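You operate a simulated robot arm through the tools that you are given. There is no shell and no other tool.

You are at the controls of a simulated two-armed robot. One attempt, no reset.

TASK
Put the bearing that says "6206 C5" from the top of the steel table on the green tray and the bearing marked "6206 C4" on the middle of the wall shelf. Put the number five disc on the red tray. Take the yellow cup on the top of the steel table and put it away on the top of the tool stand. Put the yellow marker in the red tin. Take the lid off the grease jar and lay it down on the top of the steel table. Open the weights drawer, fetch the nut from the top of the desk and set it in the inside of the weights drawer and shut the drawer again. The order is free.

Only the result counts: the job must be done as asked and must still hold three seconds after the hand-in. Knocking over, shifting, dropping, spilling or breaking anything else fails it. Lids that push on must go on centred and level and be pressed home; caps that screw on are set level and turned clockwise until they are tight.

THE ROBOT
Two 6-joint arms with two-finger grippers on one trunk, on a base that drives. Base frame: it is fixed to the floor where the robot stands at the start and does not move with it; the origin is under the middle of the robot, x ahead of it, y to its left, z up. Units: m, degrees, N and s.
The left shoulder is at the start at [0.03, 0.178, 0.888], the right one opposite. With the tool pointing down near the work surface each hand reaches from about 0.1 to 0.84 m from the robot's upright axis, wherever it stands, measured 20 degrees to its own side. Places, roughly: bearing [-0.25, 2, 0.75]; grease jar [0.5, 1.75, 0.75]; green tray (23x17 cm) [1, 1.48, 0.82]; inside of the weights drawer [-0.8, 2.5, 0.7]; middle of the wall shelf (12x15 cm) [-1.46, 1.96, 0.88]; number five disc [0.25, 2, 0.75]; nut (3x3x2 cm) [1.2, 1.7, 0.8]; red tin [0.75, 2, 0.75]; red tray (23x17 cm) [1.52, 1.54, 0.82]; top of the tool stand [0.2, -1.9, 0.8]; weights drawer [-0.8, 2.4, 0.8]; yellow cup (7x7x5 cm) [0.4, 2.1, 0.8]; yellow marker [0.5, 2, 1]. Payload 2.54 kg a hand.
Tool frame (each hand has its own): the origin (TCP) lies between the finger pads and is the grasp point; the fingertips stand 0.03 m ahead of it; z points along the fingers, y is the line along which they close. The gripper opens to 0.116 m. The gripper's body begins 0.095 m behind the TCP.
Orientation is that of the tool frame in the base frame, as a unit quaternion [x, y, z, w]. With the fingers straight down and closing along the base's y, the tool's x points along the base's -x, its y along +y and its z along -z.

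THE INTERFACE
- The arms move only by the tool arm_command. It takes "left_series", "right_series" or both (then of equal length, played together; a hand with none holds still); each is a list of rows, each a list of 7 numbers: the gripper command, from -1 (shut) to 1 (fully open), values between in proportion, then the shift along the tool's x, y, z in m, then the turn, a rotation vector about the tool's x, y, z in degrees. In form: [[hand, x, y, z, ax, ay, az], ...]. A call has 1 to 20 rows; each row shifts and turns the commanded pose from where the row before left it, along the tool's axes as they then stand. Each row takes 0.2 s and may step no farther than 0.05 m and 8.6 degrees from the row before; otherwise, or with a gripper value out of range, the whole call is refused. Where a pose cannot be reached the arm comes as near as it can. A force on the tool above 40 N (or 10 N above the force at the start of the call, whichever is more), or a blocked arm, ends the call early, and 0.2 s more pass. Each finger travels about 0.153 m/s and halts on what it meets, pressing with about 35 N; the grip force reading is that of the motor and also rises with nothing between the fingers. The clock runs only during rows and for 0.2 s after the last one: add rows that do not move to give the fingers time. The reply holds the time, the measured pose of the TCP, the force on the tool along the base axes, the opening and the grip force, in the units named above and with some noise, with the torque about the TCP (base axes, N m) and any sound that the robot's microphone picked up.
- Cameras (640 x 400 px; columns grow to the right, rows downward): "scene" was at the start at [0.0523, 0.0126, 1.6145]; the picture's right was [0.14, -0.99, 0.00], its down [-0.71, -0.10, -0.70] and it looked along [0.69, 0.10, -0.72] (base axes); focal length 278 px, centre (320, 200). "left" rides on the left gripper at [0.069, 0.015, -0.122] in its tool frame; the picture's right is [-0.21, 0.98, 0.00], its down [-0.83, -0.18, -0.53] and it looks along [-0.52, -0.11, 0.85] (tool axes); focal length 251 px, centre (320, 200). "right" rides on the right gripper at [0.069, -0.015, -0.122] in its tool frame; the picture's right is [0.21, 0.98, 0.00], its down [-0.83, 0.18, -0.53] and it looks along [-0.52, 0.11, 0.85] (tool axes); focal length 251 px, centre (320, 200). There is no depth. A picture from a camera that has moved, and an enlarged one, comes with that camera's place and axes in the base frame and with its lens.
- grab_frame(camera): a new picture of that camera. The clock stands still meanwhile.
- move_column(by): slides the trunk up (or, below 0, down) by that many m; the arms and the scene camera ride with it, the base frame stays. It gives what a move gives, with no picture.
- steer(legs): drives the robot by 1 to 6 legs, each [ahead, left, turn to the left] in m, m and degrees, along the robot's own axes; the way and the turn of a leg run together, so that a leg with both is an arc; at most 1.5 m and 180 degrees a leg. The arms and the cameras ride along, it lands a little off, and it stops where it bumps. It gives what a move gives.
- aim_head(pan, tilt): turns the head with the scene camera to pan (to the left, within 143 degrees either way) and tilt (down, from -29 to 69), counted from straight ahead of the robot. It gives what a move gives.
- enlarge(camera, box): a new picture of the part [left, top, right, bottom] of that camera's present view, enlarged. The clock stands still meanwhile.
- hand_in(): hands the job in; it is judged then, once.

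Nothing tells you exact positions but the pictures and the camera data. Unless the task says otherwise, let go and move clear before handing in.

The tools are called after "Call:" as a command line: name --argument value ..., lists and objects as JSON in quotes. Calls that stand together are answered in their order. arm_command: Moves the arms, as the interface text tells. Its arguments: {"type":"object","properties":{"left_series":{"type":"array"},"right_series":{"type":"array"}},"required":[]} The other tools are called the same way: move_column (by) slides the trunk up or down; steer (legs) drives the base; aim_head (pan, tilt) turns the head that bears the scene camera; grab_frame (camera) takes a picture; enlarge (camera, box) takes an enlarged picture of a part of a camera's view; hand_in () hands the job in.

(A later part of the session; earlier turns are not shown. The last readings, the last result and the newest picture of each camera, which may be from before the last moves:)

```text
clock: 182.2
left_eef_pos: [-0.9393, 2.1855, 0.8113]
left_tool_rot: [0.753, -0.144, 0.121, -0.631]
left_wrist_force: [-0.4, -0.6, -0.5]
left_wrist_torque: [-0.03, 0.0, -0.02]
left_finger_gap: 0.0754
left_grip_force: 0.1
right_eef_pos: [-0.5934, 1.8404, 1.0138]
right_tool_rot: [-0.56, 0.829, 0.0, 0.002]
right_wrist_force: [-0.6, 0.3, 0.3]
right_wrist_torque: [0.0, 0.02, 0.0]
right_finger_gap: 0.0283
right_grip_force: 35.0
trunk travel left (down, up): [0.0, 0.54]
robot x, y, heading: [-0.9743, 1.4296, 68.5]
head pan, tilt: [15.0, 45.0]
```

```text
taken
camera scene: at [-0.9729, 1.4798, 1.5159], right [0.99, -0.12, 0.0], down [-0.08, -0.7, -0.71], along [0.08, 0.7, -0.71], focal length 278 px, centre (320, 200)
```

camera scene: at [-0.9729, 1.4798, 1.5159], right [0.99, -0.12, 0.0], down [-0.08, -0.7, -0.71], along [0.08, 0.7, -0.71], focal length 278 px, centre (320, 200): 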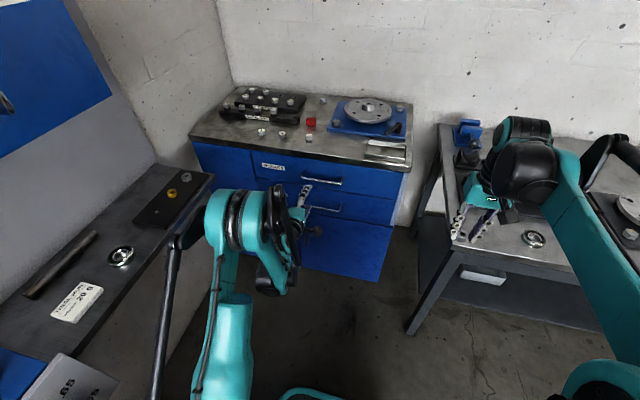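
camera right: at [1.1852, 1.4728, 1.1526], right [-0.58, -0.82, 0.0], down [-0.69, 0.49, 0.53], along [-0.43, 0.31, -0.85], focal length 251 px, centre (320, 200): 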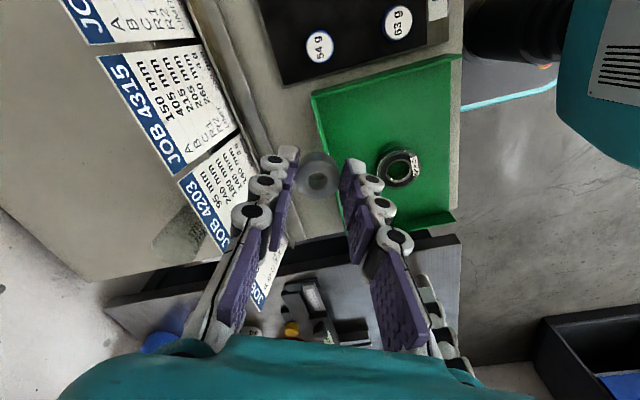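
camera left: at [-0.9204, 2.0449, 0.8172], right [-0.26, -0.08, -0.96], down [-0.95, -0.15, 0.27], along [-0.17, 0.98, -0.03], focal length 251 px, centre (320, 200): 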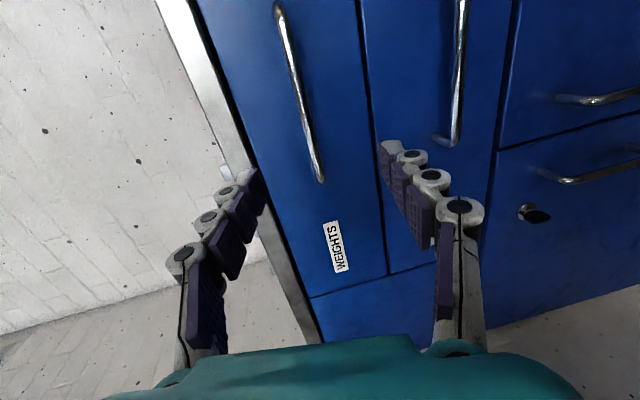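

The handle now lies straight between the fingers' line, 13 cm ahead. I narrow the opening and advance along the tool axis so the fingers straddle the bar.

Call:
arm_command --left_series '[[-0.1, 0.01, -0.0065, 0.03, 0, 0, 0], [-0.14, 0.01, -0.006, 0.03, 0, 0, 0], [-0.14, 0, 0, 0.03, 0, 0, 0], [-0.14, 0, 0, 0, 0, 0, 0]]'

Call:
grab_frame --camera "left"

Call:
enlarge --camera "scene" --box '[180, 120, 420, 300]'

```text
clock: 183.2
left_eef_pos: [-0.8872, 2.2634, 0.8066]
left_tool_rot: [0.752, -0.144, 0.121, -0.632]
left_wrist_force: [-0.2, 0.2, -0.6]
left_wrist_torque: [0.0, 0.01, 0.01]
left_finger_gap: 0.0499
left_grip_force: 0.1
right_eef_pos: [-0.5926, 1.8411, 1.014]
right_tool_rot: [-0.56, 0.829, -0.001, 0.001]
right_wrist_force: [0.4, 0.2, -0.3]
right_wrist_torque: [0.0, -0.01, 0.02]
right_finger_gap: 0.0285
right_grip_force: 35.0
trunk travel left (down, up): [0.0, 0.54]
robot x, y, heading: [-0.9725, 1.4261, 68.1]
head pan, tilt: [15.0, 45.0]
```

```text
taken
camera left: at [-0.8678, 2.1223, 0.8134], right [-0.26, -0.08, -0.96], down [-0.95, -0.15, 0.27], along [-0.17, 0.98, -0.03], focal length 251 px, centre (320, 200)
```

left: 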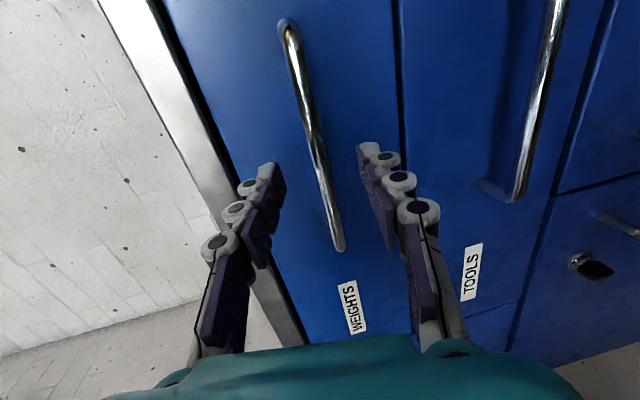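

```text
2.22 times, centred on (300, 210) of scene
camera zoom: at [-0.9728, 1.4799, 1.5158], right [0.99, -0.12, 0.0], down [-0.08, -0.7, -0.71], along [0.08, 0.7, -0.71], focal length 617 px, centre (364, 178)
```

zoom: 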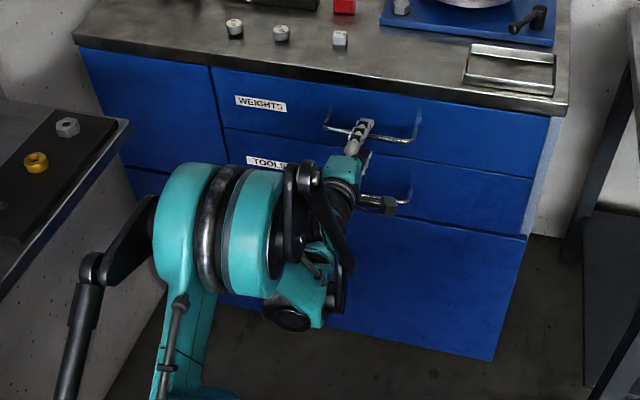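

The bar is centred between the fingers. I advance the last 3 cm and close on it.

Call:
arm_command --left_series '[[-0.14, 0, 0, 0.015, 0, 0, 0], [-0.14, 0, 0, 0.015, 0, 0, 0], [-0.14, 0, 0, 0, 0, 0, 0], [-1, 0, 0, 0, 0, 0, 0], [-1, 0, 0, 0, 0, 0, 0], [-1, 0, 0, 0, 0, 0, 0]]'

Call:
grab_frame --camera "left"

```text
clock: 184.6
left_eef_pos: [-0.8777, 2.2901, 0.7996]
left_tool_rot: [0.753, -0.145, 0.121, -0.63]
left_wrist_force: [-1.5, -7.8, -9.0]
left_wrist_torque: [-0.14, -0.16, 0.0]
left_finger_gap: 0.0108
left_grip_force: 37.9
right_eef_pos: [-0.5933, 1.841, 1.0142]
right_tool_rot: [-0.56, 0.829, 0.0, 0.001]
right_wrist_force: [0.1, -0.6, -1.1]
right_wrist_torque: [0.0, 0.0, 0.02]
right_finger_gap: 0.0285
right_grip_force: 35.0
trunk travel left (down, up): [0.0, 0.54]
robot x, y, heading: [-0.9705, 1.4254, 68.4]
head pan, tilt: [15.0, 45.0]
```

```text
taken
camera left: at [-0.8576, 2.1496, 0.8075], right [-0.26, -0.08, -0.96], down [-0.95, -0.15, 0.27], along [-0.17, 0.99, -0.04], focal length 251 px, centre (320, 200)
```

left: 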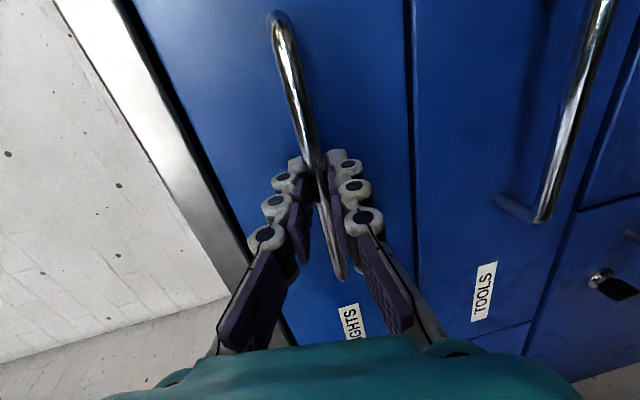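

The handle is gripped. I pull the drawer straight out with the arm, in small steps.

Call:
arm_command --left_series '[[-1, 0, 0.0035, -0.0197, 0, 0, 0], [-1, 0, 0.0035, -0.0197, 0, 0, 0], [-1, 0, 0.0052, -0.0296, 0, 0, 0], [-1, 0, 0, 0, 0, 0, 0]]'

Call:
grab_frame --camera "left"

Call:
enlarge --camera "scene" --box '[180, 120, 420, 300]'

```text
clock: 185.6
left_eef_pos: [-0.9021, 2.2236, 0.8003]
left_tool_rot: [0.753, -0.145, 0.121, -0.631]
left_wrist_force: [6.6, -3.5, -8.4]
left_wrist_torque: [-0.15, -0.28, -0.35]
left_finger_gap: 0.0104
left_grip_force: 37.2
right_eef_pos: [-0.5929, 1.8417, 1.0132]
right_tool_rot: [-0.56, 0.828, 0.0, 0.001]
right_wrist_force: [0.6, -0.5, -0.9]
right_wrist_torque: [0.01, -0.02, 0.02]
right_finger_gap: 0.0284
right_grip_force: 34.9
trunk travel left (down, up): [0.0, 0.54]
robot x, y, heading: [-0.9743, 1.4269, 68.3]
head pan, tilt: [15.0, 45.0]
```

```text
taken
camera left: at [-0.8824, 2.0838, 0.8076], right [-0.26, -0.08, -0.96], down [-0.95, -0.15, 0.27], along [-0.17, 0.99, -0.04], focal length 251 px, centre (320, 200)
```

left: 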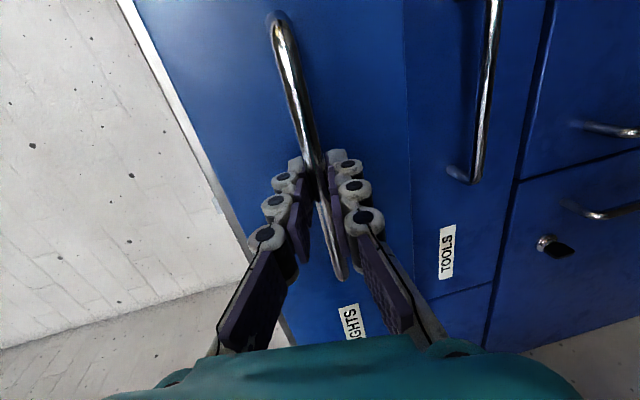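

```text
2.22 times, centred on (300, 210) of scene
camera zoom: at [-0.972, 1.4806, 1.5157], right [0.99, -0.12, 0.0], down [-0.08, -0.7, -0.71], along [0.08, 0.7, -0.71], focal length 617 px, centre (364, 178)
```

zoom: 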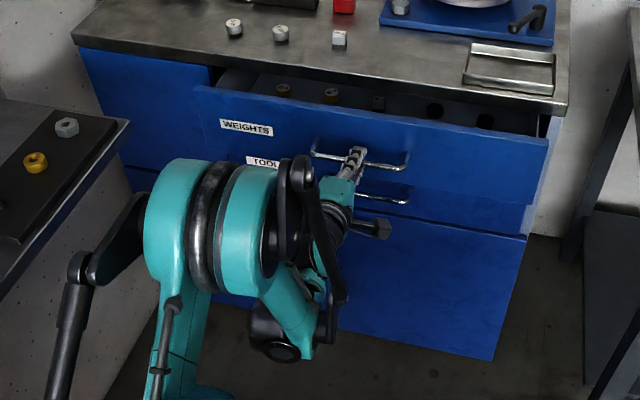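

The drawer slides open; weights are visible inside. I keep pulling.

Call:
arm_command --left_series '[[-1, 0, 0.0035, -0.0197, 0, 0, 0], [-1, 0, 0.0035, -0.0197, 0, 0, 0], [-1, 0, 0.0035, -0.0197, 0, 0, 0], [-1, 0, 0, 0, 0, 0, 0]]'

Call:
enlarge --camera "scene" --box '[180, 120, 420, 300]'

```text
clock: 186.4
left_eef_pos: [-0.9177, 2.1844, 0.7998]
left_tool_rot: [0.756, -0.147, 0.124, -0.626]
left_wrist_force: [-1.5, -1.5, -21.9]
left_wrist_torque: [-0.29, -0.24, -0.7]
left_finger_gap: 0.0103
left_grip_force: 38.0
left hand out of reach, approached as far as the arm can: row 3
right_eef_pos: [-0.5931, 1.842, 1.0136]
right_tool_rot: [-0.559, 0.829, -0.002, 0.001]
right_wrist_force: [0.0, 0.0, -0.7]
right_wrist_torque: [-0.01, -0.03, -0.01]
right_finger_gap: 0.0287
right_grip_force: 35.2
trunk travel left (down, up): [0.0, 0.54]
robot x, y, heading: [-0.972, 1.4264, 68.3]
head pan, tilt: [15.0, 45.0]
stopped in row 3 (left hand): the force on the tool passed its limit at 47 N (the readings are from after the stop); the commanded pose is now the measured one
```

```text
2.22 times, centred on (300, 210) of scene
camera zoom: at [-0.973, 1.482, 1.5155], right [0.99, -0.12, 0.0], down [-0.08, -0.7, -0.71], along [0.08, 0.7, -0.71], focal length 617 px, centre (364, 178)
```

zoom: 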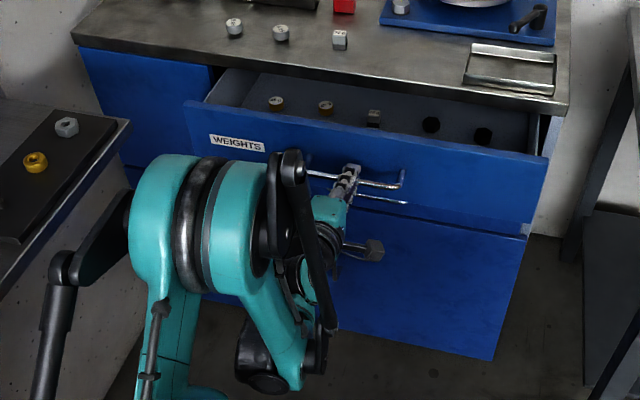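

The arm hit its reach limit with the drawer ~11 cm open. I check the space behind me to see whether the base can back up.

Call:
aim_head --pan 130 --tilt 60

Call:
grab_frame --camera "scene"

Call:
aim_head --pan -140 --tilt 60

Call:
grab_frame --camera "scene"

```text
clock: 188.3
left_eef_pos: [-0.9168, 2.184, 0.8007]
left_tool_rot: [0.756, -0.148, 0.124, -0.625]
left_wrist_force: [2.7, -1.7, -32.0]
left_wrist_torque: [-0.27, -0.15, 0.11]
left_finger_gap: 0.0105
left_grip_force: 37.7
right_eef_pos: [-0.5913, 1.8436, 1.0116]
right_tool_rot: [-0.56, 0.828, -0.002, 0.001]
right_wrist_force: [-0.7, 0.9, -1.9]
right_wrist_torque: [0.01, 0.02, 0.01]
right_finger_gap: 0.0285
right_grip_force: 34.1
trunk travel left (down, up): [0.0, 0.54]
robot x, y, heading: [-0.9739, 1.4276, 68.2]
head pan, tilt: [130.0, 60.0]
```

```text
taken
camera scene: at [-1.045, 1.3819, 1.4964], right [-0.31, 0.95, 0.0], down [0.82, 0.27, -0.5], along [-0.48, -0.16, -0.87], focal length 278 px, centre (320, 200)
```

scene: 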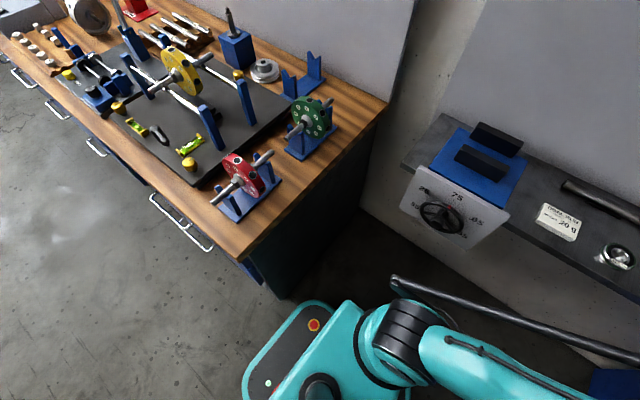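

```text
clock: 192.1
left_eef_pos: [-0.9167, 2.1839, 0.8002]
left_tool_rot: [0.756, -0.148, 0.123, -0.625]
left_wrist_force: [3.8, -1.6, -31.5]
left_wrist_torque: [-0.24, -0.15, 0.04]
left_finger_gap: 0.0104
left_grip_force: 38.4
right_eef_pos: [-0.591, 1.8438, 1.0123]
right_tool_rot: [-0.56, 0.828, -0.003, 0.0]
right_wrist_force: [0.1, 0.4, -1.2]
right_wrist_torque: [-0.02, -0.04, -0.03]
right_finger_gap: 0.0286
right_grip_force: 34.7
trunk travel left (down, up): [0.0, 0.54]
robot x, y, heading: [-0.9782, 1.4271, 68.4]
head pan, tilt: [-140.0, 60.0]
```

```text
taken
camera scene: at [-0.9607, 1.3395, 1.4965], right [-0.95, -0.31, 0.0], down [-0.27, 0.82, -0.5], along [0.16, -0.48, -0.86], focal length 278 px, centre (320, 200)
```

scene: 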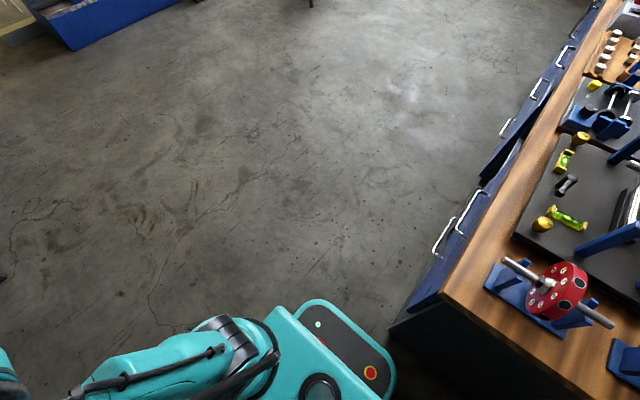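

There's about 8 cm behind the base. I open the gripper and back the base 5 cm to free the fingers from the handle; then I'll pull the drawer further by its front panel from above.

Call:
arm_command --left_series '[[-0.3, 0, 0, 0, 0, 0, 0], [-0.1, 0, 0, 0, 0, 0, 0], [-0.1, 0, 0, 0, 0, 0, 0]]'

Call:
grab_frame --camera "left"

```text
clock: 192.9
left_eef_pos: [-0.9178, 2.1828, 0.8041]
left_tool_rot: [0.755, -0.147, 0.123, -0.627]
left_wrist_force: [0.7, 0.4, -0.4]
left_wrist_torque: [-0.03, 0.03, -0.02]
left_finger_gap: 0.0524
left_grip_force: 0.1
right_eef_pos: [-0.5924, 1.8408, 1.0144]
right_tool_rot: [-0.561, 0.828, 0.0, 0.001]
right_wrist_force: [0.9, -0.4, -0.7]
right_wrist_torque: [0.03, 0.02, 0.03]
right_finger_gap: 0.0288
right_grip_force: 35.6
trunk travel left (down, up): [0.0, 0.54]
robot x, y, heading: [-0.9727, 1.4253, 68.6]
head pan, tilt: [-140.0, 60.0]
```

```text
taken
camera left: at [-0.8992, 2.0419, 0.8114], right [-0.27, -0.08, -0.96], down [-0.95, -0.15, 0.28], along [-0.16, 0.99, -0.04], focal length 251 px, centre (320, 200)
```

left: 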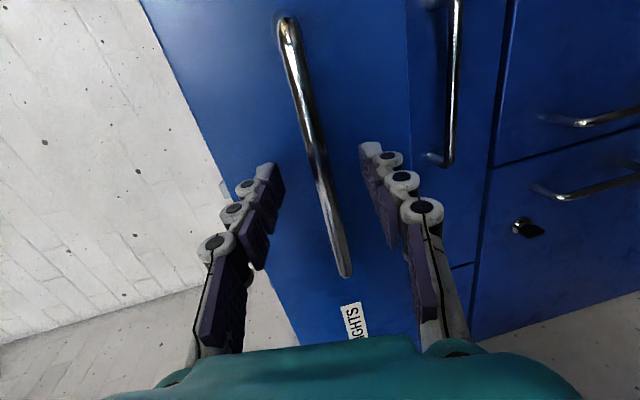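

Call:
steer --legs '[[-0.05, 0, 0]]'

Call:
aim_head --pan 15 --tilt 45

Call:
arm_command --left_series '[[0.0, 0, -0.045, -0.008, 0, 0, 0], [0.0, 0, -0.045, -0.008, 0, 0, 0], [0.0, 0, -0.045, -0.008, 0, 0, 0], [0.0, 0, -0.03, -0.005, 0, 0, 0], [0.0, 0, 0, 0, 0, 0, 0]]'

Call:
grab_frame --camera "scene"

```text
clock: 193.8
left_eef_pos: [-0.937, 2.1366, 0.8051]
left_tool_rot: [0.755, -0.147, 0.123, -0.627]
left_wrist_force: [0.1, -0.1, -0.1]
left_wrist_torque: [0.0, 0.0, -0.01]
left_finger_gap: 0.0523
left_grip_force: 0.0
right_eef_pos: [-0.6111, 1.7931, 1.0141]
right_tool_rot: [-0.559, 0.829, 0.0, 0.002]
right_wrist_force: [0.5, -1.3, -0.4]
right_wrist_torque: [0.04, 0.0, -0.02]
right_finger_gap: 0.0286
right_grip_force: 34.5
trunk travel left (down, up): [0.0, 0.54]
robot x, y, heading: [-0.9944, 1.3853, 68.2]
head pan, tilt: [-140.0, 60.0]
```

```text
clock: 196.2
left_eef_pos: [-0.9357, 2.1363, 0.8032]
left_tool_rot: [0.754, -0.148, 0.123, -0.628]
left_wrist_force: [-0.3, 0.9, -0.3]
left_wrist_torque: [-0.01, 0.01, -0.01]
left_finger_gap: 0.0522
left_grip_force: 0.0
right_eef_pos: [-0.6104, 1.7941, 1.014]
right_tool_rot: [-0.559, 0.829, 0.0, 0.002]
right_wrist_force: [-0.2, -0.3, 0.0]
right_wrist_torque: [0.0, 0.0, 0.01]
right_finger_gap: 0.0284
right_grip_force: 35.0
trunk travel left (down, up): [0.0, 0.54]
robot x, y, heading: [-0.9931, 1.3837, 68.3]
head pan, tilt: [15.0, 45.0]
```

```text
clock: 197.4
left_eef_pos: [-0.935, 2.1382, 0.9717]
left_tool_rot: [0.755, -0.147, 0.122, -0.628]
left_wrist_force: [0.1, 0.1, -1.1]
left_wrist_torque: [0.0, -0.02, -0.01]
left_finger_gap: 0.058
left_grip_force: 0.0
right_eef_pos: [-0.6106, 1.795, 1.0128]
right_tool_rot: [-0.559, 0.829, -0.001, 0.001]
right_wrist_force: [-0.1, 0.1, -1.9]
right_wrist_torque: [-0.02, -0.03, 0.01]
right_finger_gap: 0.0285
right_grip_force: 34.8
trunk travel left (down, up): [0.0, 0.54]
robot x, y, heading: [-0.9904, 1.3767, 68.1]
head pan, tilt: [15.0, 45.0]
```

```text
taken
camera scene: at [-0.9909, 1.4342, 1.5157], right [0.99, -0.12, 0.0], down [-0.08, -0.7, -0.71], along [0.08, 0.7, -0.71], focal length 278 px, centre (320, 200)
```

scene: 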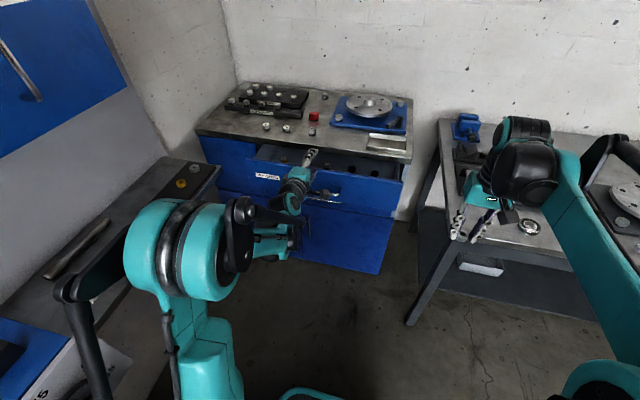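

The left hand is free and above. I return it to the vertical orientation (un-pitch, un-yaw) and view the drawer.

Call:
arm_command --left_series '[[0.0, 0, 0, 0, -8, 0, 0], [0.0, 0, 0, 0, -8, 0, 0], [0.0, 0, 0, 0, -8, 0, 0], [0.0, 0, 0, 0, -8, 0, 0], [0.0, 0, 0, 0, -8, 0, 0], [0.0, 0, 0, 0, -8, 0, 0], [0.0, 0, 0, 0, -8, 0, 0], [0.0, 0, 0, 0, -8, 0, 0], [0.0, 0, 0, 0, -8, 0, 0], [0.0, 0, 0, 0, -6, 0, 0], [0.0, 0, 0, 0, 0, 0, 0]]'

Call:
arm_command --left_series '[[-0.6, 0, 0, 0, 0, 0, 8.2], [-0.9, 0, 0, 0, 0, 0, 8.2], [-0.9, 0, 0, 0, 0, 0, 8.2], [-0.9, 0, 0, 0, 0, 0, 8.2], [-0.9, 0, 0, 0, 0, 0, 8.2], [-0.9, 0, 0, 0, 0, 0, 8.2], [-0.9, 0, 0, 0, 0, 0, 8.2], [-0.9, 0, 0, 0, 0, 0, 8.2], [-0.9, 0, 0, 0, 0, 0, 8.2], [-0.9, 0, 0, 0, 0, 0, 8.2], [-0.9, 0, 0, 0, 0, 0, 8.0], [-0.9, 0, 0, 0, 0, 0, 0]]'

Call:
grab_frame --camera "left"

Call:
grab_frame --camera "scene"

```text
clock: 199.8
left_eef_pos: [-0.9342, 2.1378, 0.9699]
left_tool_rot: [0.981, -0.192, 0.003, -0.013]
left_wrist_force: [-0.3, 0.9, -0.2]
left_wrist_torque: [0.05, -0.01, 0.04]
left_finger_gap: 0.0583
left_grip_force: 0.1
right_eef_pos: [-0.6109, 1.7944, 1.0136]
right_tool_rot: [-0.56, 0.829, 0.0, 0.002]
right_wrist_force: [0.5, -0.3, -1.5]
right_wrist_torque: [-0.02, 0.02, 0.01]
right_finger_gap: 0.0287
right_grip_force: 35.3
trunk travel left (down, up): [0.0, 0.54]
robot x, y, heading: [-0.9916, 1.3796, 68.3]
head pan, tilt: [15.0, 45.0]
```

```text
clock: 202.4
left_eef_pos: [-0.9335, 2.139, 0.9707]
left_tool_rot: [-0.558, 0.83, 0.008, 0.011]
left_wrist_force: [0.0, -0.9, 0.2]
left_wrist_torque: [0.0, 0.0, 0.0]
left_finger_gap: 0.0058
left_grip_force: 0.0
right_eef_pos: [-0.6101, 1.7935, 1.0133]
right_tool_rot: [-0.559, 0.829, -0.001, 0.001]
right_wrist_force: [0.2, 0.0, -0.8]
right_wrist_torque: [0.02, 0.01, -0.02]
right_finger_gap: 0.0283
right_grip_force: 34.5
trunk travel left (down, up): [0.0, 0.54]
robot x, y, heading: [-0.9927, 1.3793, 68.4]
head pan, tilt: [15.0, 45.0]
```

```text
taken
camera left: at [-0.9757, 2.0753, 1.0915], right [-0.82, 0.57, 0.01], down [0.47, 0.68, 0.56], along [0.31, 0.46, -0.83], focal length 251 px, centre (320, 200)
```

left: 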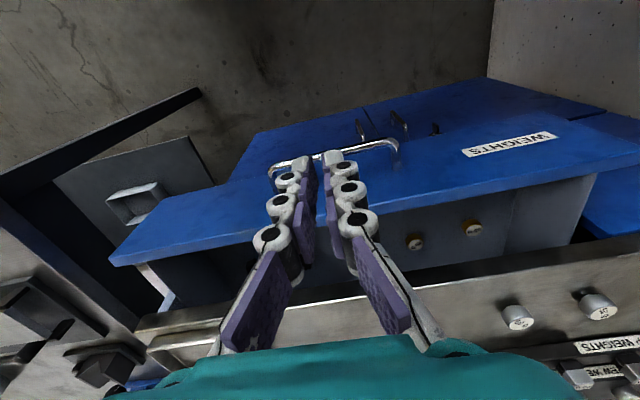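

```text
taken
camera scene: at [-0.9909, 1.4341, 1.5158], right [0.99, -0.12, 0.0], down [-0.08, -0.7, -0.71], along [0.08, 0.7, -0.71], focal length 278 px, centre (320, 200)
```

scene: 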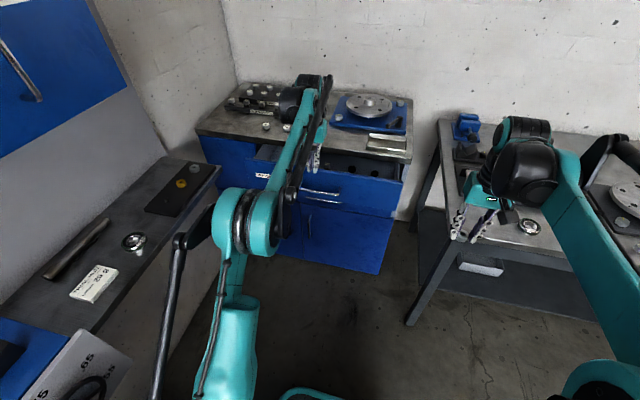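

The drawer front panel is about 9 cm ahead of the closed left hand, and the weights sit well back. I move over the gap just behind the panel and check.

Call:
arm_command --left_series '[[-0.9, -0.045, 0, 0, 0, 0, 0], [-0.9, -0.045, 0, 0, 0, 0, 0], [-0.9, -0.045, 0, 0, 0, 0, 0], [-0.9, 0, 0, 0, 0, 0, 0]]'

Call:
grab_frame --camera "left"

Call:
enlarge --camera "scene" --box '[190, 70, 420, 240]'

```text
clock: 203.4
left_eef_pos: [-0.9144, 2.1757, 0.9563]
left_tool_rot: [-0.558, 0.829, 0.006, 0.01]
left_wrist_force: [0.9, -0.5, 0.1]
left_wrist_torque: [0.01, 0.01, 0.01]
left_finger_gap: 0.0058
left_grip_force: 0.1
left hand out of reach, approached as far as the arm can: row 1, 2, 3
right_eef_pos: [-0.6111, 1.7938, 1.014]
right_tool_rot: [-0.56, 0.828, -0.001, 0.001]
right_wrist_force: [-0.8, 0.2, 0.0]
right_wrist_torque: [-0.05, -0.01, 0.0]
right_finger_gap: 0.0286
right_grip_force: 34.7
trunk travel left (down, up): [0.0, 0.54]
robot x, y, heading: [-0.9888, 1.3804, 68.4]
head pan, tilt: [15.0, 45.0]
```

```text
taken
camera left: at [-0.9565, 2.1136, 1.0766], right [-0.82, 0.57, 0.01], down [0.47, 0.68, 0.56], along [0.31, 0.46, -0.83], focal length 251 px, centre (320, 200)
```

left: 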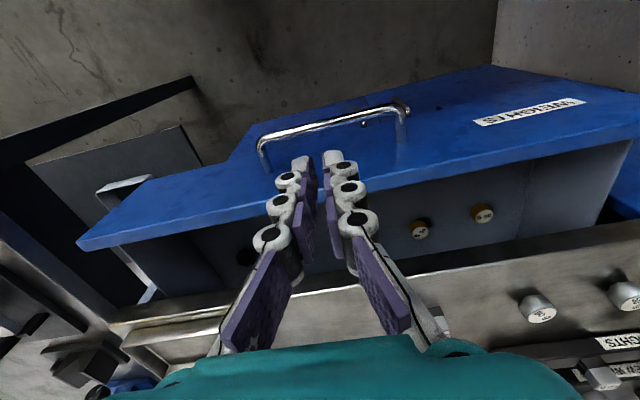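

```text
2.35 times, centred on (305, 155) of scene
camera zoom: at [-0.9909, 1.4339, 1.5158], right [0.99, -0.12, 0.0], down [-0.08, -0.7, -0.71], along [0.08, 0.7, -0.71], focal length 654 px, centre (355, 306)
```

zoom: 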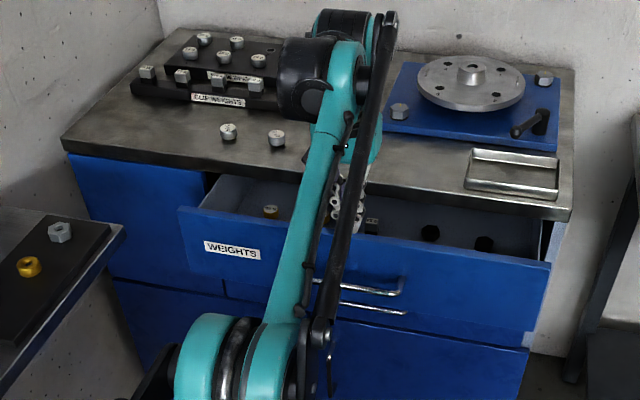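

The arm is at its reach; I drive the base forward 9.5 cm so the closed fingers come over the gap behind the drawer front.

Call:
steer --legs '[[0.095, 0, 0]]'

Call:
grab_frame --camera "left"

Call:
enlarge --camera "scene" --box '[190, 100, 420, 270]'

```text
clock: 204.5
left_eef_pos: [-0.8807, 2.266, 0.954]
left_tool_rot: [-0.558, 0.83, 0.007, 0.01]
left_wrist_force: [-0.2, 0.2, -1.1]
left_wrist_torque: [-0.06, 0.04, -0.01]
left_finger_gap: 0.0058
left_grip_force: 0.0
right_eef_pos: [-0.5748, 1.8839, 1.0122]
right_tool_rot: [-0.56, 0.829, -0.001, 0.0]
right_wrist_force: [-0.5, 0.7, -0.5]
right_wrist_torque: [-0.08, 0.01, 0.0]
right_finger_gap: 0.0284
right_grip_force: 34.3
trunk travel left (down, up): [0.0, 0.54]
robot x, y, heading: [-0.9582, 1.4678, 68.4]
head pan, tilt: [15.0, 45.0]
```

```text
taken
camera left: at [-0.9211, 2.2036, 1.0755], right [-0.82, 0.57, 0.01], down [0.47, 0.68, 0.55], along [0.31, 0.46, -0.83], focal length 251 px, centre (320, 200)
```

left: 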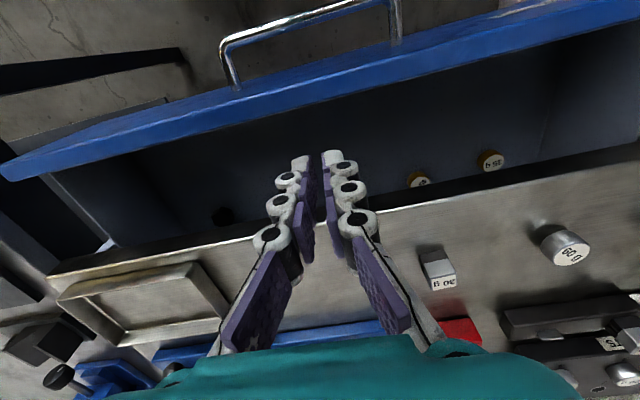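

```text
2.35 times, centred on (305, 185) of scene
camera zoom: at [-0.9549, 1.5245, 1.5157], right [0.99, -0.12, 0.0], down [-0.08, -0.7, -0.71], along [0.08, 0.7, -0.71], focal length 654 px, centre (355, 235)
```

zoom: 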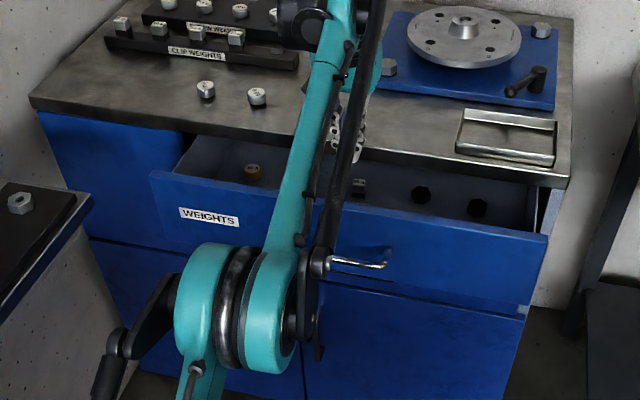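

The fingers are about 2.8 cm behind the drawer's front panel and clear of the countertop. I lower them into the gap.

Call:
arm_command --left_series '[[-0.9, 0, 0, 0.04, 0, 0, 0], [-0.9, 0, 0, 0.04, 0, 0, 0], [-0.9, 0, 0, 0.04, 0, 0, 0], [-0.9, 0, 0, 0, 0, 0, 0]]'

Call:
grab_frame --camera "left"

```text
clock: 205.5
left_eef_pos: [-0.8795, 2.2668, 0.8344]
left_tool_rot: [-0.559, 0.829, 0.007, 0.011]
left_wrist_force: [-0.4, 0.5, 0.5]
left_wrist_torque: [0.04, 0.02, -0.03]
left_finger_gap: 0.0056
left_grip_force: 0.1
right_eef_pos: [-0.5764, 1.8844, 1.0145]
right_tool_rot: [-0.56, 0.828, 0.0, 0.001]
right_wrist_force: [1.0, -0.6, -0.9]
right_wrist_torque: [-0.03, 0.02, 0.04]
right_finger_gap: 0.0289
right_grip_force: 35.2
trunk travel left (down, up): [0.0, 0.54]
robot x, y, heading: [-0.9556, 1.4715, 68.7]
head pan, tilt: [15.0, 45.0]
```

```text
taken
camera left: at [-0.9206, 2.2046, 0.9554], right [-0.82, 0.57, 0.01], down [0.47, 0.68, 0.56], along [0.31, 0.46, -0.83], focal length 251 px, centre (320, 200)
```

left: 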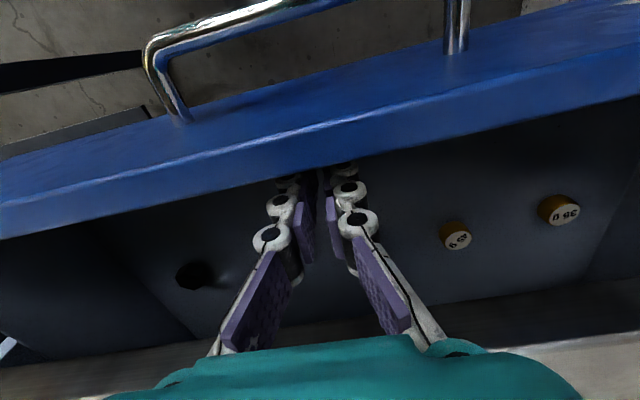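

The fingers are behind the panel. I pull the drawer further open toward me.

Call:
arm_command --left_series '[[-0.9, 0.015, 0, 0, 0, 0, 0], [-0.9, 0.015, 0, 0, 0, 0, 0], [-0.9, 0.025, 0, 0, 0, 0, 0], [-0.9, 0.025, 0, 0, 0, 0, 0], [-0.9, 0.025, 0, 0, 0, 0, 0], [-0.9, 0.025, 0, 0, 0, 0, 0], [-0.9, 0, 0, 0, 0, 0, 0]]'

Call:
grab_frame --camera "left"

Call:
enlarge --camera "scene" --box '[190, 100, 420, 270]'

```text
clock: 207.1
left_eef_pos: [-0.9282, 2.1475, 0.8327]
left_tool_rot: [-0.558, 0.83, 0.007, 0.011]
left_wrist_force: [0.0, -0.2, 0.2]
left_wrist_torque: [0.02, -0.03, 0.0]
left_finger_gap: 0.0057
left_grip_force: 0.0
right_eef_pos: [-0.5762, 1.8826, 1.0133]
right_tool_rot: [-0.56, 0.829, 0.0, 0.001]
right_wrist_force: [-0.1, 0.3, 0.0]
right_wrist_torque: [-0.02, -0.01, 0.0]
right_finger_gap: 0.0287
right_grip_force: 35.2
trunk travel left (down, up): [0.0, 0.54]
robot x, y, heading: [-0.9557, 1.4695, 68.5]
head pan, tilt: [15.0, 45.0]
```

```text
taken
camera left: at [-0.9696, 2.0853, 0.9532], right [-0.82, 0.57, 0.01], down [0.47, 0.68, 0.56], along [0.31, 0.46, -0.83], focal length 251 px, centre (320, 200)
```

left: 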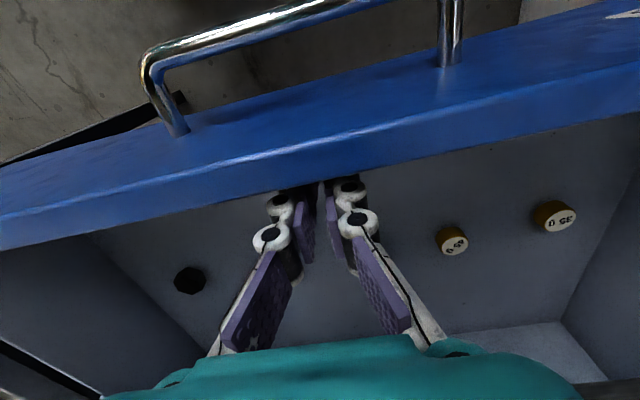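

```text
2.35 times, centred on (305, 185) of scene
camera zoom: at [-0.9555, 1.5228, 1.5157], right [0.99, -0.12, 0.0], down [-0.08, -0.7, -0.71], along [0.08, 0.7, -0.71], focal length 654 px, centre (355, 235)
```

zoom: 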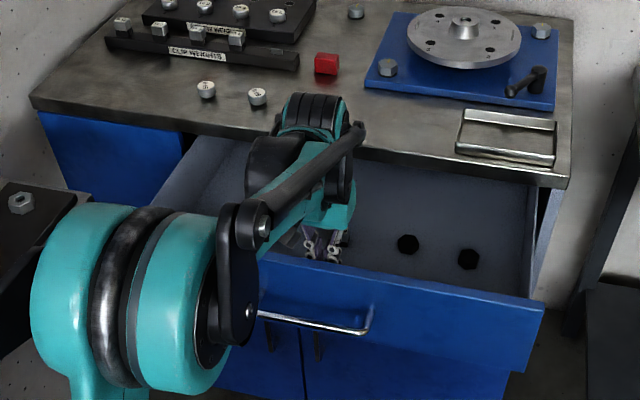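

The drawer is now ~22 cm open. I lift the left hand out and clear.

Call:
arm_command --left_series '[[-0.9, -0.012, 0, 0, 0, 0, 0], [-0.9, 0, 0, -0.04, 0, 0, 0], [-0.9, 0, 0, -0.05, 0, 0, 0], [-0.9, 0, 0, -0.05, 0, 0, 0], [-0.9, 0.03, 0.03, -0.02, 0, 0, 0], [-0.9, 0.03, 0.03, 0, 0, 0, 0], [-0.9, 0.03, 0.03, 0, 0, 0, 0], [-0.9, 0.03, 0.02, 0, 0, 0, 0], [-0.9, 0, 0, 0, 0, 0, 0]]'

Call:
grab_frame --camera "scene"

Call:
grab_frame --camera "right"

Call:
grab_frame --camera "left"

```text
clock: 209.1
left_eef_pos: [-1.0734, 2.0851, 0.9888]
left_tool_rot: [-0.558, 0.83, 0.007, 0.01]
left_wrist_force: [-0.5, -0.3, -1.0]
left_wrist_torque: [-0.01, -0.01, -0.04]
left_finger_gap: 0.0057
left_grip_force: 0.1
right_eef_pos: [-0.5745, 1.8838, 1.0139]
right_tool_rot: [-0.56, 0.828, 0.0, 0.0]
right_wrist_force: [1.0, 0.4, -0.9]
right_wrist_torque: [-0.01, 0.0, 0.03]
right_finger_gap: 0.0284
right_grip_force: 35.1
trunk travel left (down, up): [0.0, 0.54]
robot x, y, heading: [-0.958, 1.4694, 68.1]
head pan, tilt: [15.0, 45.0]
```

```text
taken
camera scene: at [-0.9554, 1.5229, 1.5158], right [0.99, -0.12, 0.0], down [-0.08, -0.7, -0.71], along [0.08, 0.7, -0.71], focal length 278 px, centre (320, 200)
```

scene: 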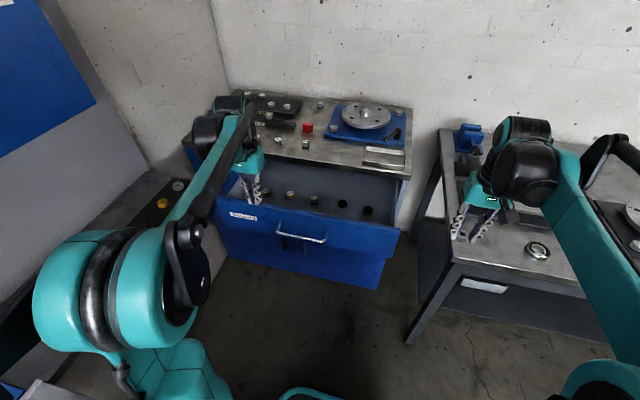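

```text
taken
camera right: at [-0.5872, 1.8136, 1.1349], right [-0.99, 0.17, 0.0], down [0.14, 0.83, 0.53], along [0.09, 0.53, -0.85], focal length 251 px, centre (320, 200)
```

right: 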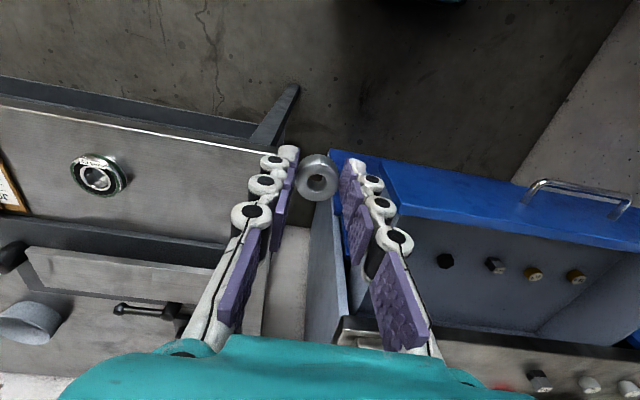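

```text
taken
camera left: at [-1.1143, 2.0222, 1.1102], right [-0.82, 0.57, 0.01], down [0.47, 0.68, 0.56], along [0.31, 0.46, -0.83], focal length 251 px, centre (320, 200)
```

left: 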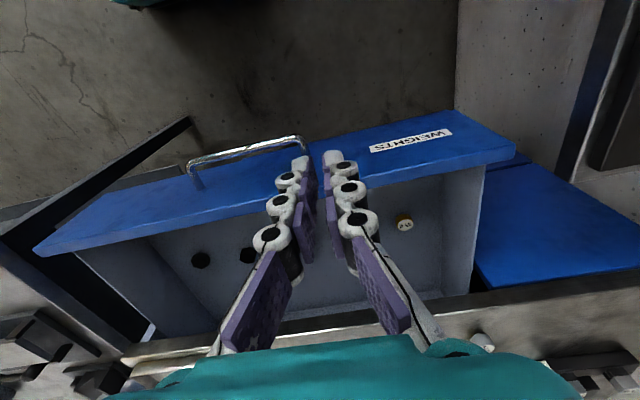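

I see inside the drawer: a row of weights at mid-depth; the right-front area is free. I bring the right hand with the nut over that free spot.

Call:
arm_command --right_series '[[-1, -0.0338, 0.0267, 0, 0, 0, 0], [-1, -0.0338, 0.0267, 0, 0, 0, 0], [-1, -0.0338, 0.0267, 0, 0, 0, 0], [-1, -0.0338, 0.0267, 0, 0, 0, 0], [-1, -0.0338, 0.0267, 0, 0, 0, 0], [-1, -0.0338, 0.0267, 0, 0, 0, 0], [-1, 0, 0, 0, 0, 0, 0]]'

Call:
grab_frame --camera "right"

Call:
grab_frame --camera "left"

Call:
grab_frame --camera "scene"

```text
clock: 210.7
left_eef_pos: [-1.0724, 2.0847, 0.9894]
left_tool_rot: [-0.559, 0.829, 0.007, 0.011]
left_wrist_force: [0.3, -1.0, 0.3]
left_wrist_torque: [-0.01, 0.0, -0.01]
left_finger_gap: 0.0061
left_grip_force: 0.0
right_eef_pos: [-0.6502, 2.1236, 1.0103]
right_tool_rot: [-0.559, 0.829, -0.001, 0.001]
right_wrist_force: [0.0, 1.2, 0.1]
right_wrist_torque: [-0.03, 0.01, -0.01]
right_finger_gap: 0.0284
right_grip_force: 35.2
right hand out of reach, approached as far as the arm can: row 6
trunk travel left (down, up): [0.0, 0.54]
robot x, y, heading: [-0.9587, 1.467, 68.3]
head pan, tilt: [15.0, 45.0]
```

```text
taken
camera right: at [-0.6626, 2.0532, 1.1309], right [-0.99, 0.17, 0.0], down [0.14, 0.83, 0.53], along [0.09, 0.53, -0.85], focal length 251 px, centre (320, 200)
```

right: 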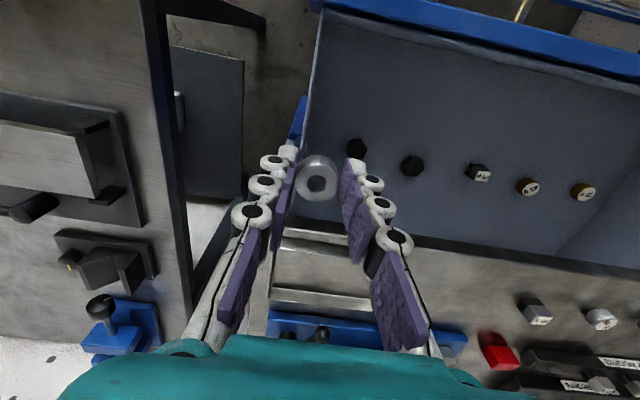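

```text
taken
camera left: at [-1.1142, 2.022, 1.1104], right [-0.82, 0.57, 0.01], down [0.47, 0.68, 0.56], along [0.31, 0.46, -0.83], focal length 251 px, centre (320, 200)
```

left: 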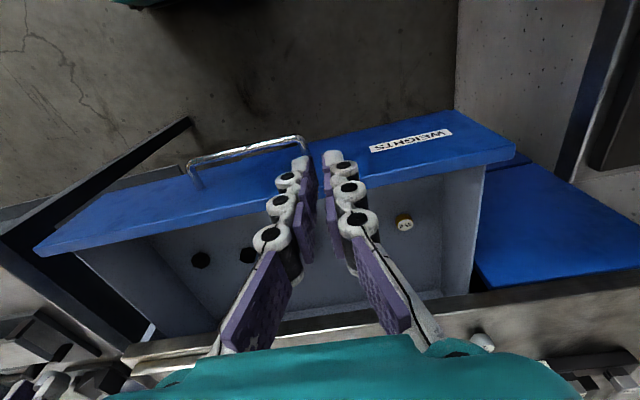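

```text
taken
camera scene: at [-0.9557, 1.5226, 1.5158], right [0.99, -0.12, 0.0], down [-0.08, -0.7, -0.71], along [0.08, 0.7, -0.71], focal length 278 px, centre (320, 200)
```

scene: 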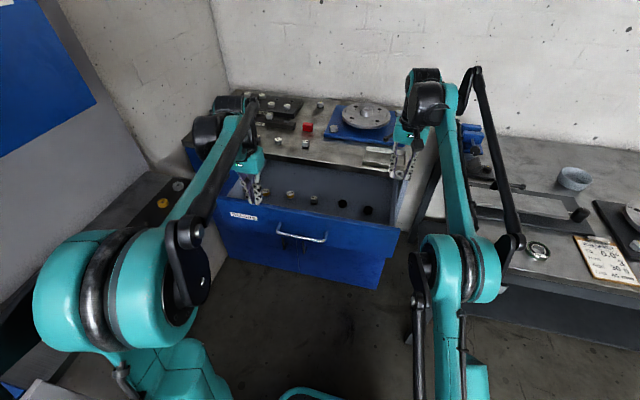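

The hand is near the drawer's right wall; I shift it 9 cm left over the free floor and descend into the drawer.

Call:
arm_command --right_series '[[-1, 0.003, 0.045, 0, 0, 0, 0], [-1, 0.003, 0.045, 0, 0, 0, 0], [-1, 0, 0, 0.04, 0, 0, 0], [-1, 0, 0, 0.04, 0, 0, 0], [-1, 0, 0, 0.04, 0, 0, 0], [-1, 0, 0, 0, 0, 0, 0]]'

Call:
grab_frame --camera "right"

Call:
grab_frame --camera "left"

```text
clock: 212.1
left_eef_pos: [-1.0739, 2.0847, 0.99]
left_tool_rot: [-0.559, 0.829, 0.007, 0.012]
left_wrist_force: [-0.4, -0.5, -0.1]
left_wrist_torque: [0.01, 0.01, 0.01]
left_finger_gap: 0.0058
left_grip_force: 0.1
right_eef_pos: [-0.7375, 2.1377, 0.8831]
right_tool_rot: [-0.561, 0.828, 0.0, 0.001]
right_wrist_force: [-0.6, -0.3, -0.6]
right_wrist_torque: [0.04, -0.01, -0.02]
right_finger_gap: 0.0287
right_grip_force: 34.6
right hand out of reach, approached as far as the arm can: row 1, 2
trunk travel left (down, up): [0.0, 0.54]
robot x, y, heading: [-0.9582, 1.4676, 68.4]
head pan, tilt: [15.0, 45.0]
```

```text
taken
camera right: at [-0.749, 2.0687, 1.0047], right [-0.99, 0.17, 0.0], down [0.14, 0.83, 0.53], along [0.09, 0.53, -0.84], focal length 251 px, centre (320, 200)
```

right: 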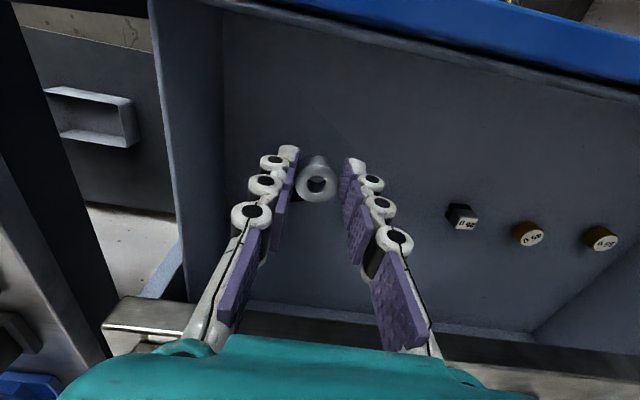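

```text
taken
camera left: at [-1.1144, 2.022, 1.1104], right [-0.82, 0.57, 0.01], down [0.47, 0.68, 0.56], along [0.31, 0.46, -0.83], focal length 251 px, centre (320, 200)
```

left: 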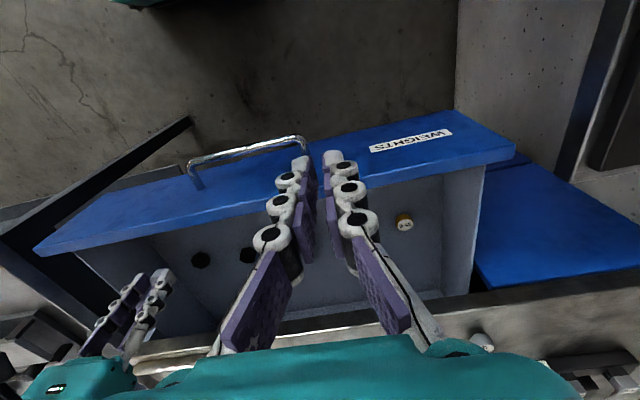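

The nut is inside the drawer outline, clear of the weights. I lower it toward the floor.

Call:
arm_command --right_series '[[-1, 0, 0, 0.04, 0, 0, 0], [-1, 0, 0, 0.03, 0, 0, 0], [-1, 0, 0, 0.01, 0, 0, 0], [-1, 0, 0, 0.004, 0, 0, 0], [-1, 0, 0, 0.004, 0, 0, 0], [-1, 0, 0, 0, 0, 0, 0]]'

Call:
grab_frame --camera "right"

Call:
grab_frame --camera "left"

```text
clock: 213.5
left_eef_pos: [-1.0729, 2.0849, 0.9903]
left_tool_rot: [-0.559, 0.829, 0.007, 0.011]
left_wrist_force: [-0.5, -0.3, 0.9]
left_wrist_torque: [-0.01, 0.0, 0.0]
left_finger_gap: 0.0059
left_grip_force: 0.1
right_eef_pos: [-0.7357, 2.1395, 0.7954]
right_tool_rot: [-0.56, 0.828, -0.001, 0.001]
right_wrist_force: [-0.1, -0.6, -1.3]
right_wrist_torque: [-0.01, -0.03, 0.01]
right_finger_gap: 0.0287
right_grip_force: 34.9
trunk travel left (down, up): [0.0, 0.54]
robot x, y, heading: [-0.9596, 1.4701, 68.6]
head pan, tilt: [15.0, 45.0]
```

```text
taken
camera right: at [-0.748, 2.069, 0.9162], right [-0.99, 0.17, 0.0], down [0.14, 0.83, 0.53], along [0.09, 0.53, -0.84], focal length 251 px, centre (320, 200)
```

right: 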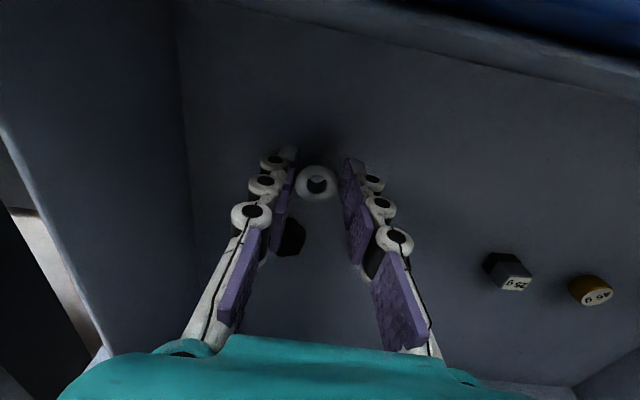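

```text
taken
camera left: at [-1.1143, 2.0223, 1.1103], right [-0.82, 0.57, 0.01], down [0.47, 0.68, 0.56], along [0.31, 0.46, -0.83], focal length 251 px, centre (320, 200)
```

left: 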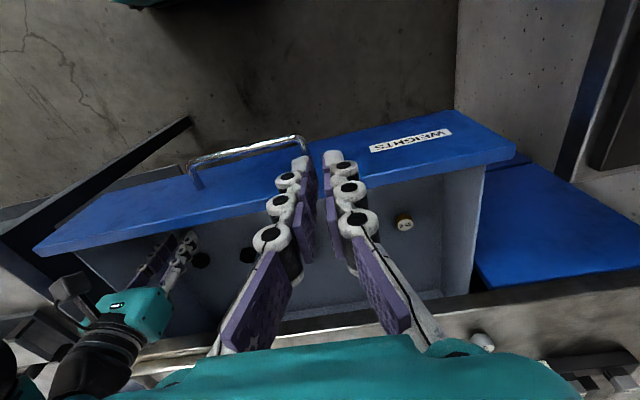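

Call:
arm_command --right_series '[[-1, 0, 0, 0.004, 0, 0, 0], [-1, 0, 0, 0.004, 0, 0, 0], [-1, 0, 0, 0.004, 0, 0, 0], [-1, 0, 0, 0.004, 0, 0, 0], [-1, 0, 0, 0.004, 0, 0, 0], [-1, 0, 0, 0, 0, 0, 0]]'

Call:
grab_frame --camera "right"

```text
clock: 214.9
left_eef_pos: [-1.0736, 2.0854, 0.9906]
left_tool_rot: [-0.558, 0.83, 0.008, 0.013]
left_wrist_force: [-0.1, -0.5, -1.4]
left_wrist_torque: [-0.01, 0.03, 0.01]
left_finger_gap: 0.006
left_grip_force: 0.0
right_eef_pos: [-0.7357, 2.1387, 0.7773]
right_tool_rot: [-0.559, 0.829, 0.0, 0.002]
right_wrist_force: [0.2, 2.0, 15.6]
right_wrist_torque: [0.19, 0.1, -0.04]
right_finger_gap: 0.0286
right_grip_force: 35.3
trunk travel left (down, up): [0.0, 0.54]
robot x, y, heading: [-0.9596, 1.4684, 68.5]
head pan, tilt: [15.0, 45.0]
```

```text
taken
camera right: at [-0.748, 2.0686, 0.8977], right [-0.99, 0.17, 0.0], down [0.14, 0.83, 0.54], along [0.09, 0.53, -0.84], focal length 251 px, centre (320, 200)
```

right: 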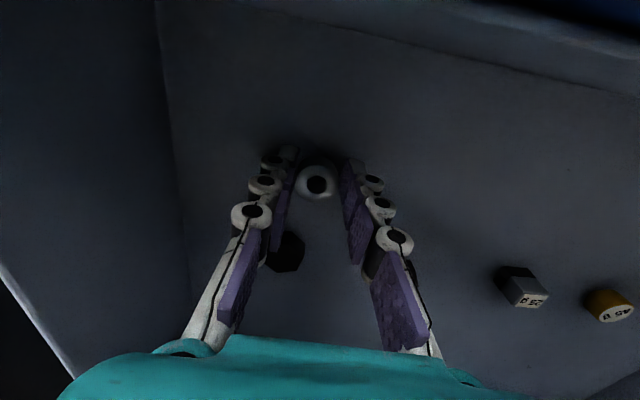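

Contact with the drawer floor. I ease off, release the nut, and lift straight out.

Call:
arm_command --right_series '[[-1, 0, 0, -0.0015, 0, 0, 0], [-0.6, 0, 0, 0, 0, 0, 0], [-0.2, 0, 0, 0, 0, 0, 0], [-0.2, 0, 0, 0, 0, 0, 0], [-0.2, 0, 0, -0.02, 0, 0, 0], [-0.2, 0, 0, -0.04, 0, 0, 0], [-0.2, 0, 0, -0.05, 0, 0, 0], [-0.2, 0, 0, -0.05, 0, 0, 0], [-0.2, 0, 0, -0.04, 0, 0, 0], [-0.2, 0, 0, 0, 0, 0, 0]]'

Call:
grab_frame --camera "right"

```text
clock: 217.1
left_eef_pos: [-1.0735, 2.0849, 0.9891]
left_tool_rot: [-0.558, 0.83, 0.008, 0.011]
left_wrist_force: [0.9, 0.6, 0.0]
left_wrist_torque: [-0.01, -0.03, 0.03]
left_finger_gap: 0.0059
left_grip_force: 0.3
right_eef_pos: [-0.7357, 2.1378, 0.9791]
right_tool_rot: [-0.56, 0.829, -0.001, 0.001]
right_wrist_force: [0.1, 0.0, 0.5]
right_wrist_torque: [0.01, 0.01, -0.02]
right_finger_gap: 0.0463
right_grip_force: 0.0
trunk travel left (down, up): [0.0, 0.54]
robot x, y, heading: [-0.9577, 1.4676, 68.4]
head pan, tilt: [15.0, 45.0]
```

```text
taken
camera right: at [-0.7475, 2.069, 1.0998], right [-0.99, 0.17, 0.0], down [0.14, 0.83, 0.53], along [0.09, 0.53, -0.84], focal length 251 px, centre (320, 200)
```

right: 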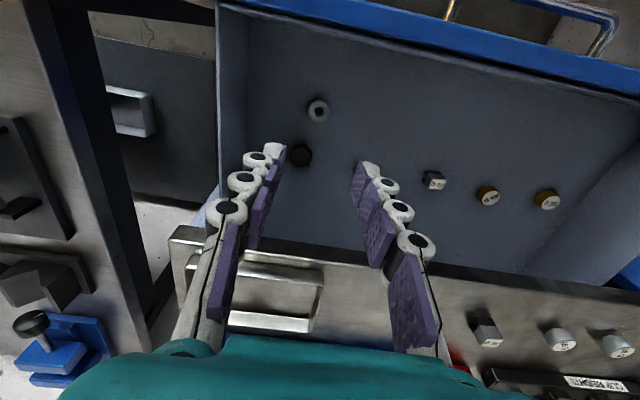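

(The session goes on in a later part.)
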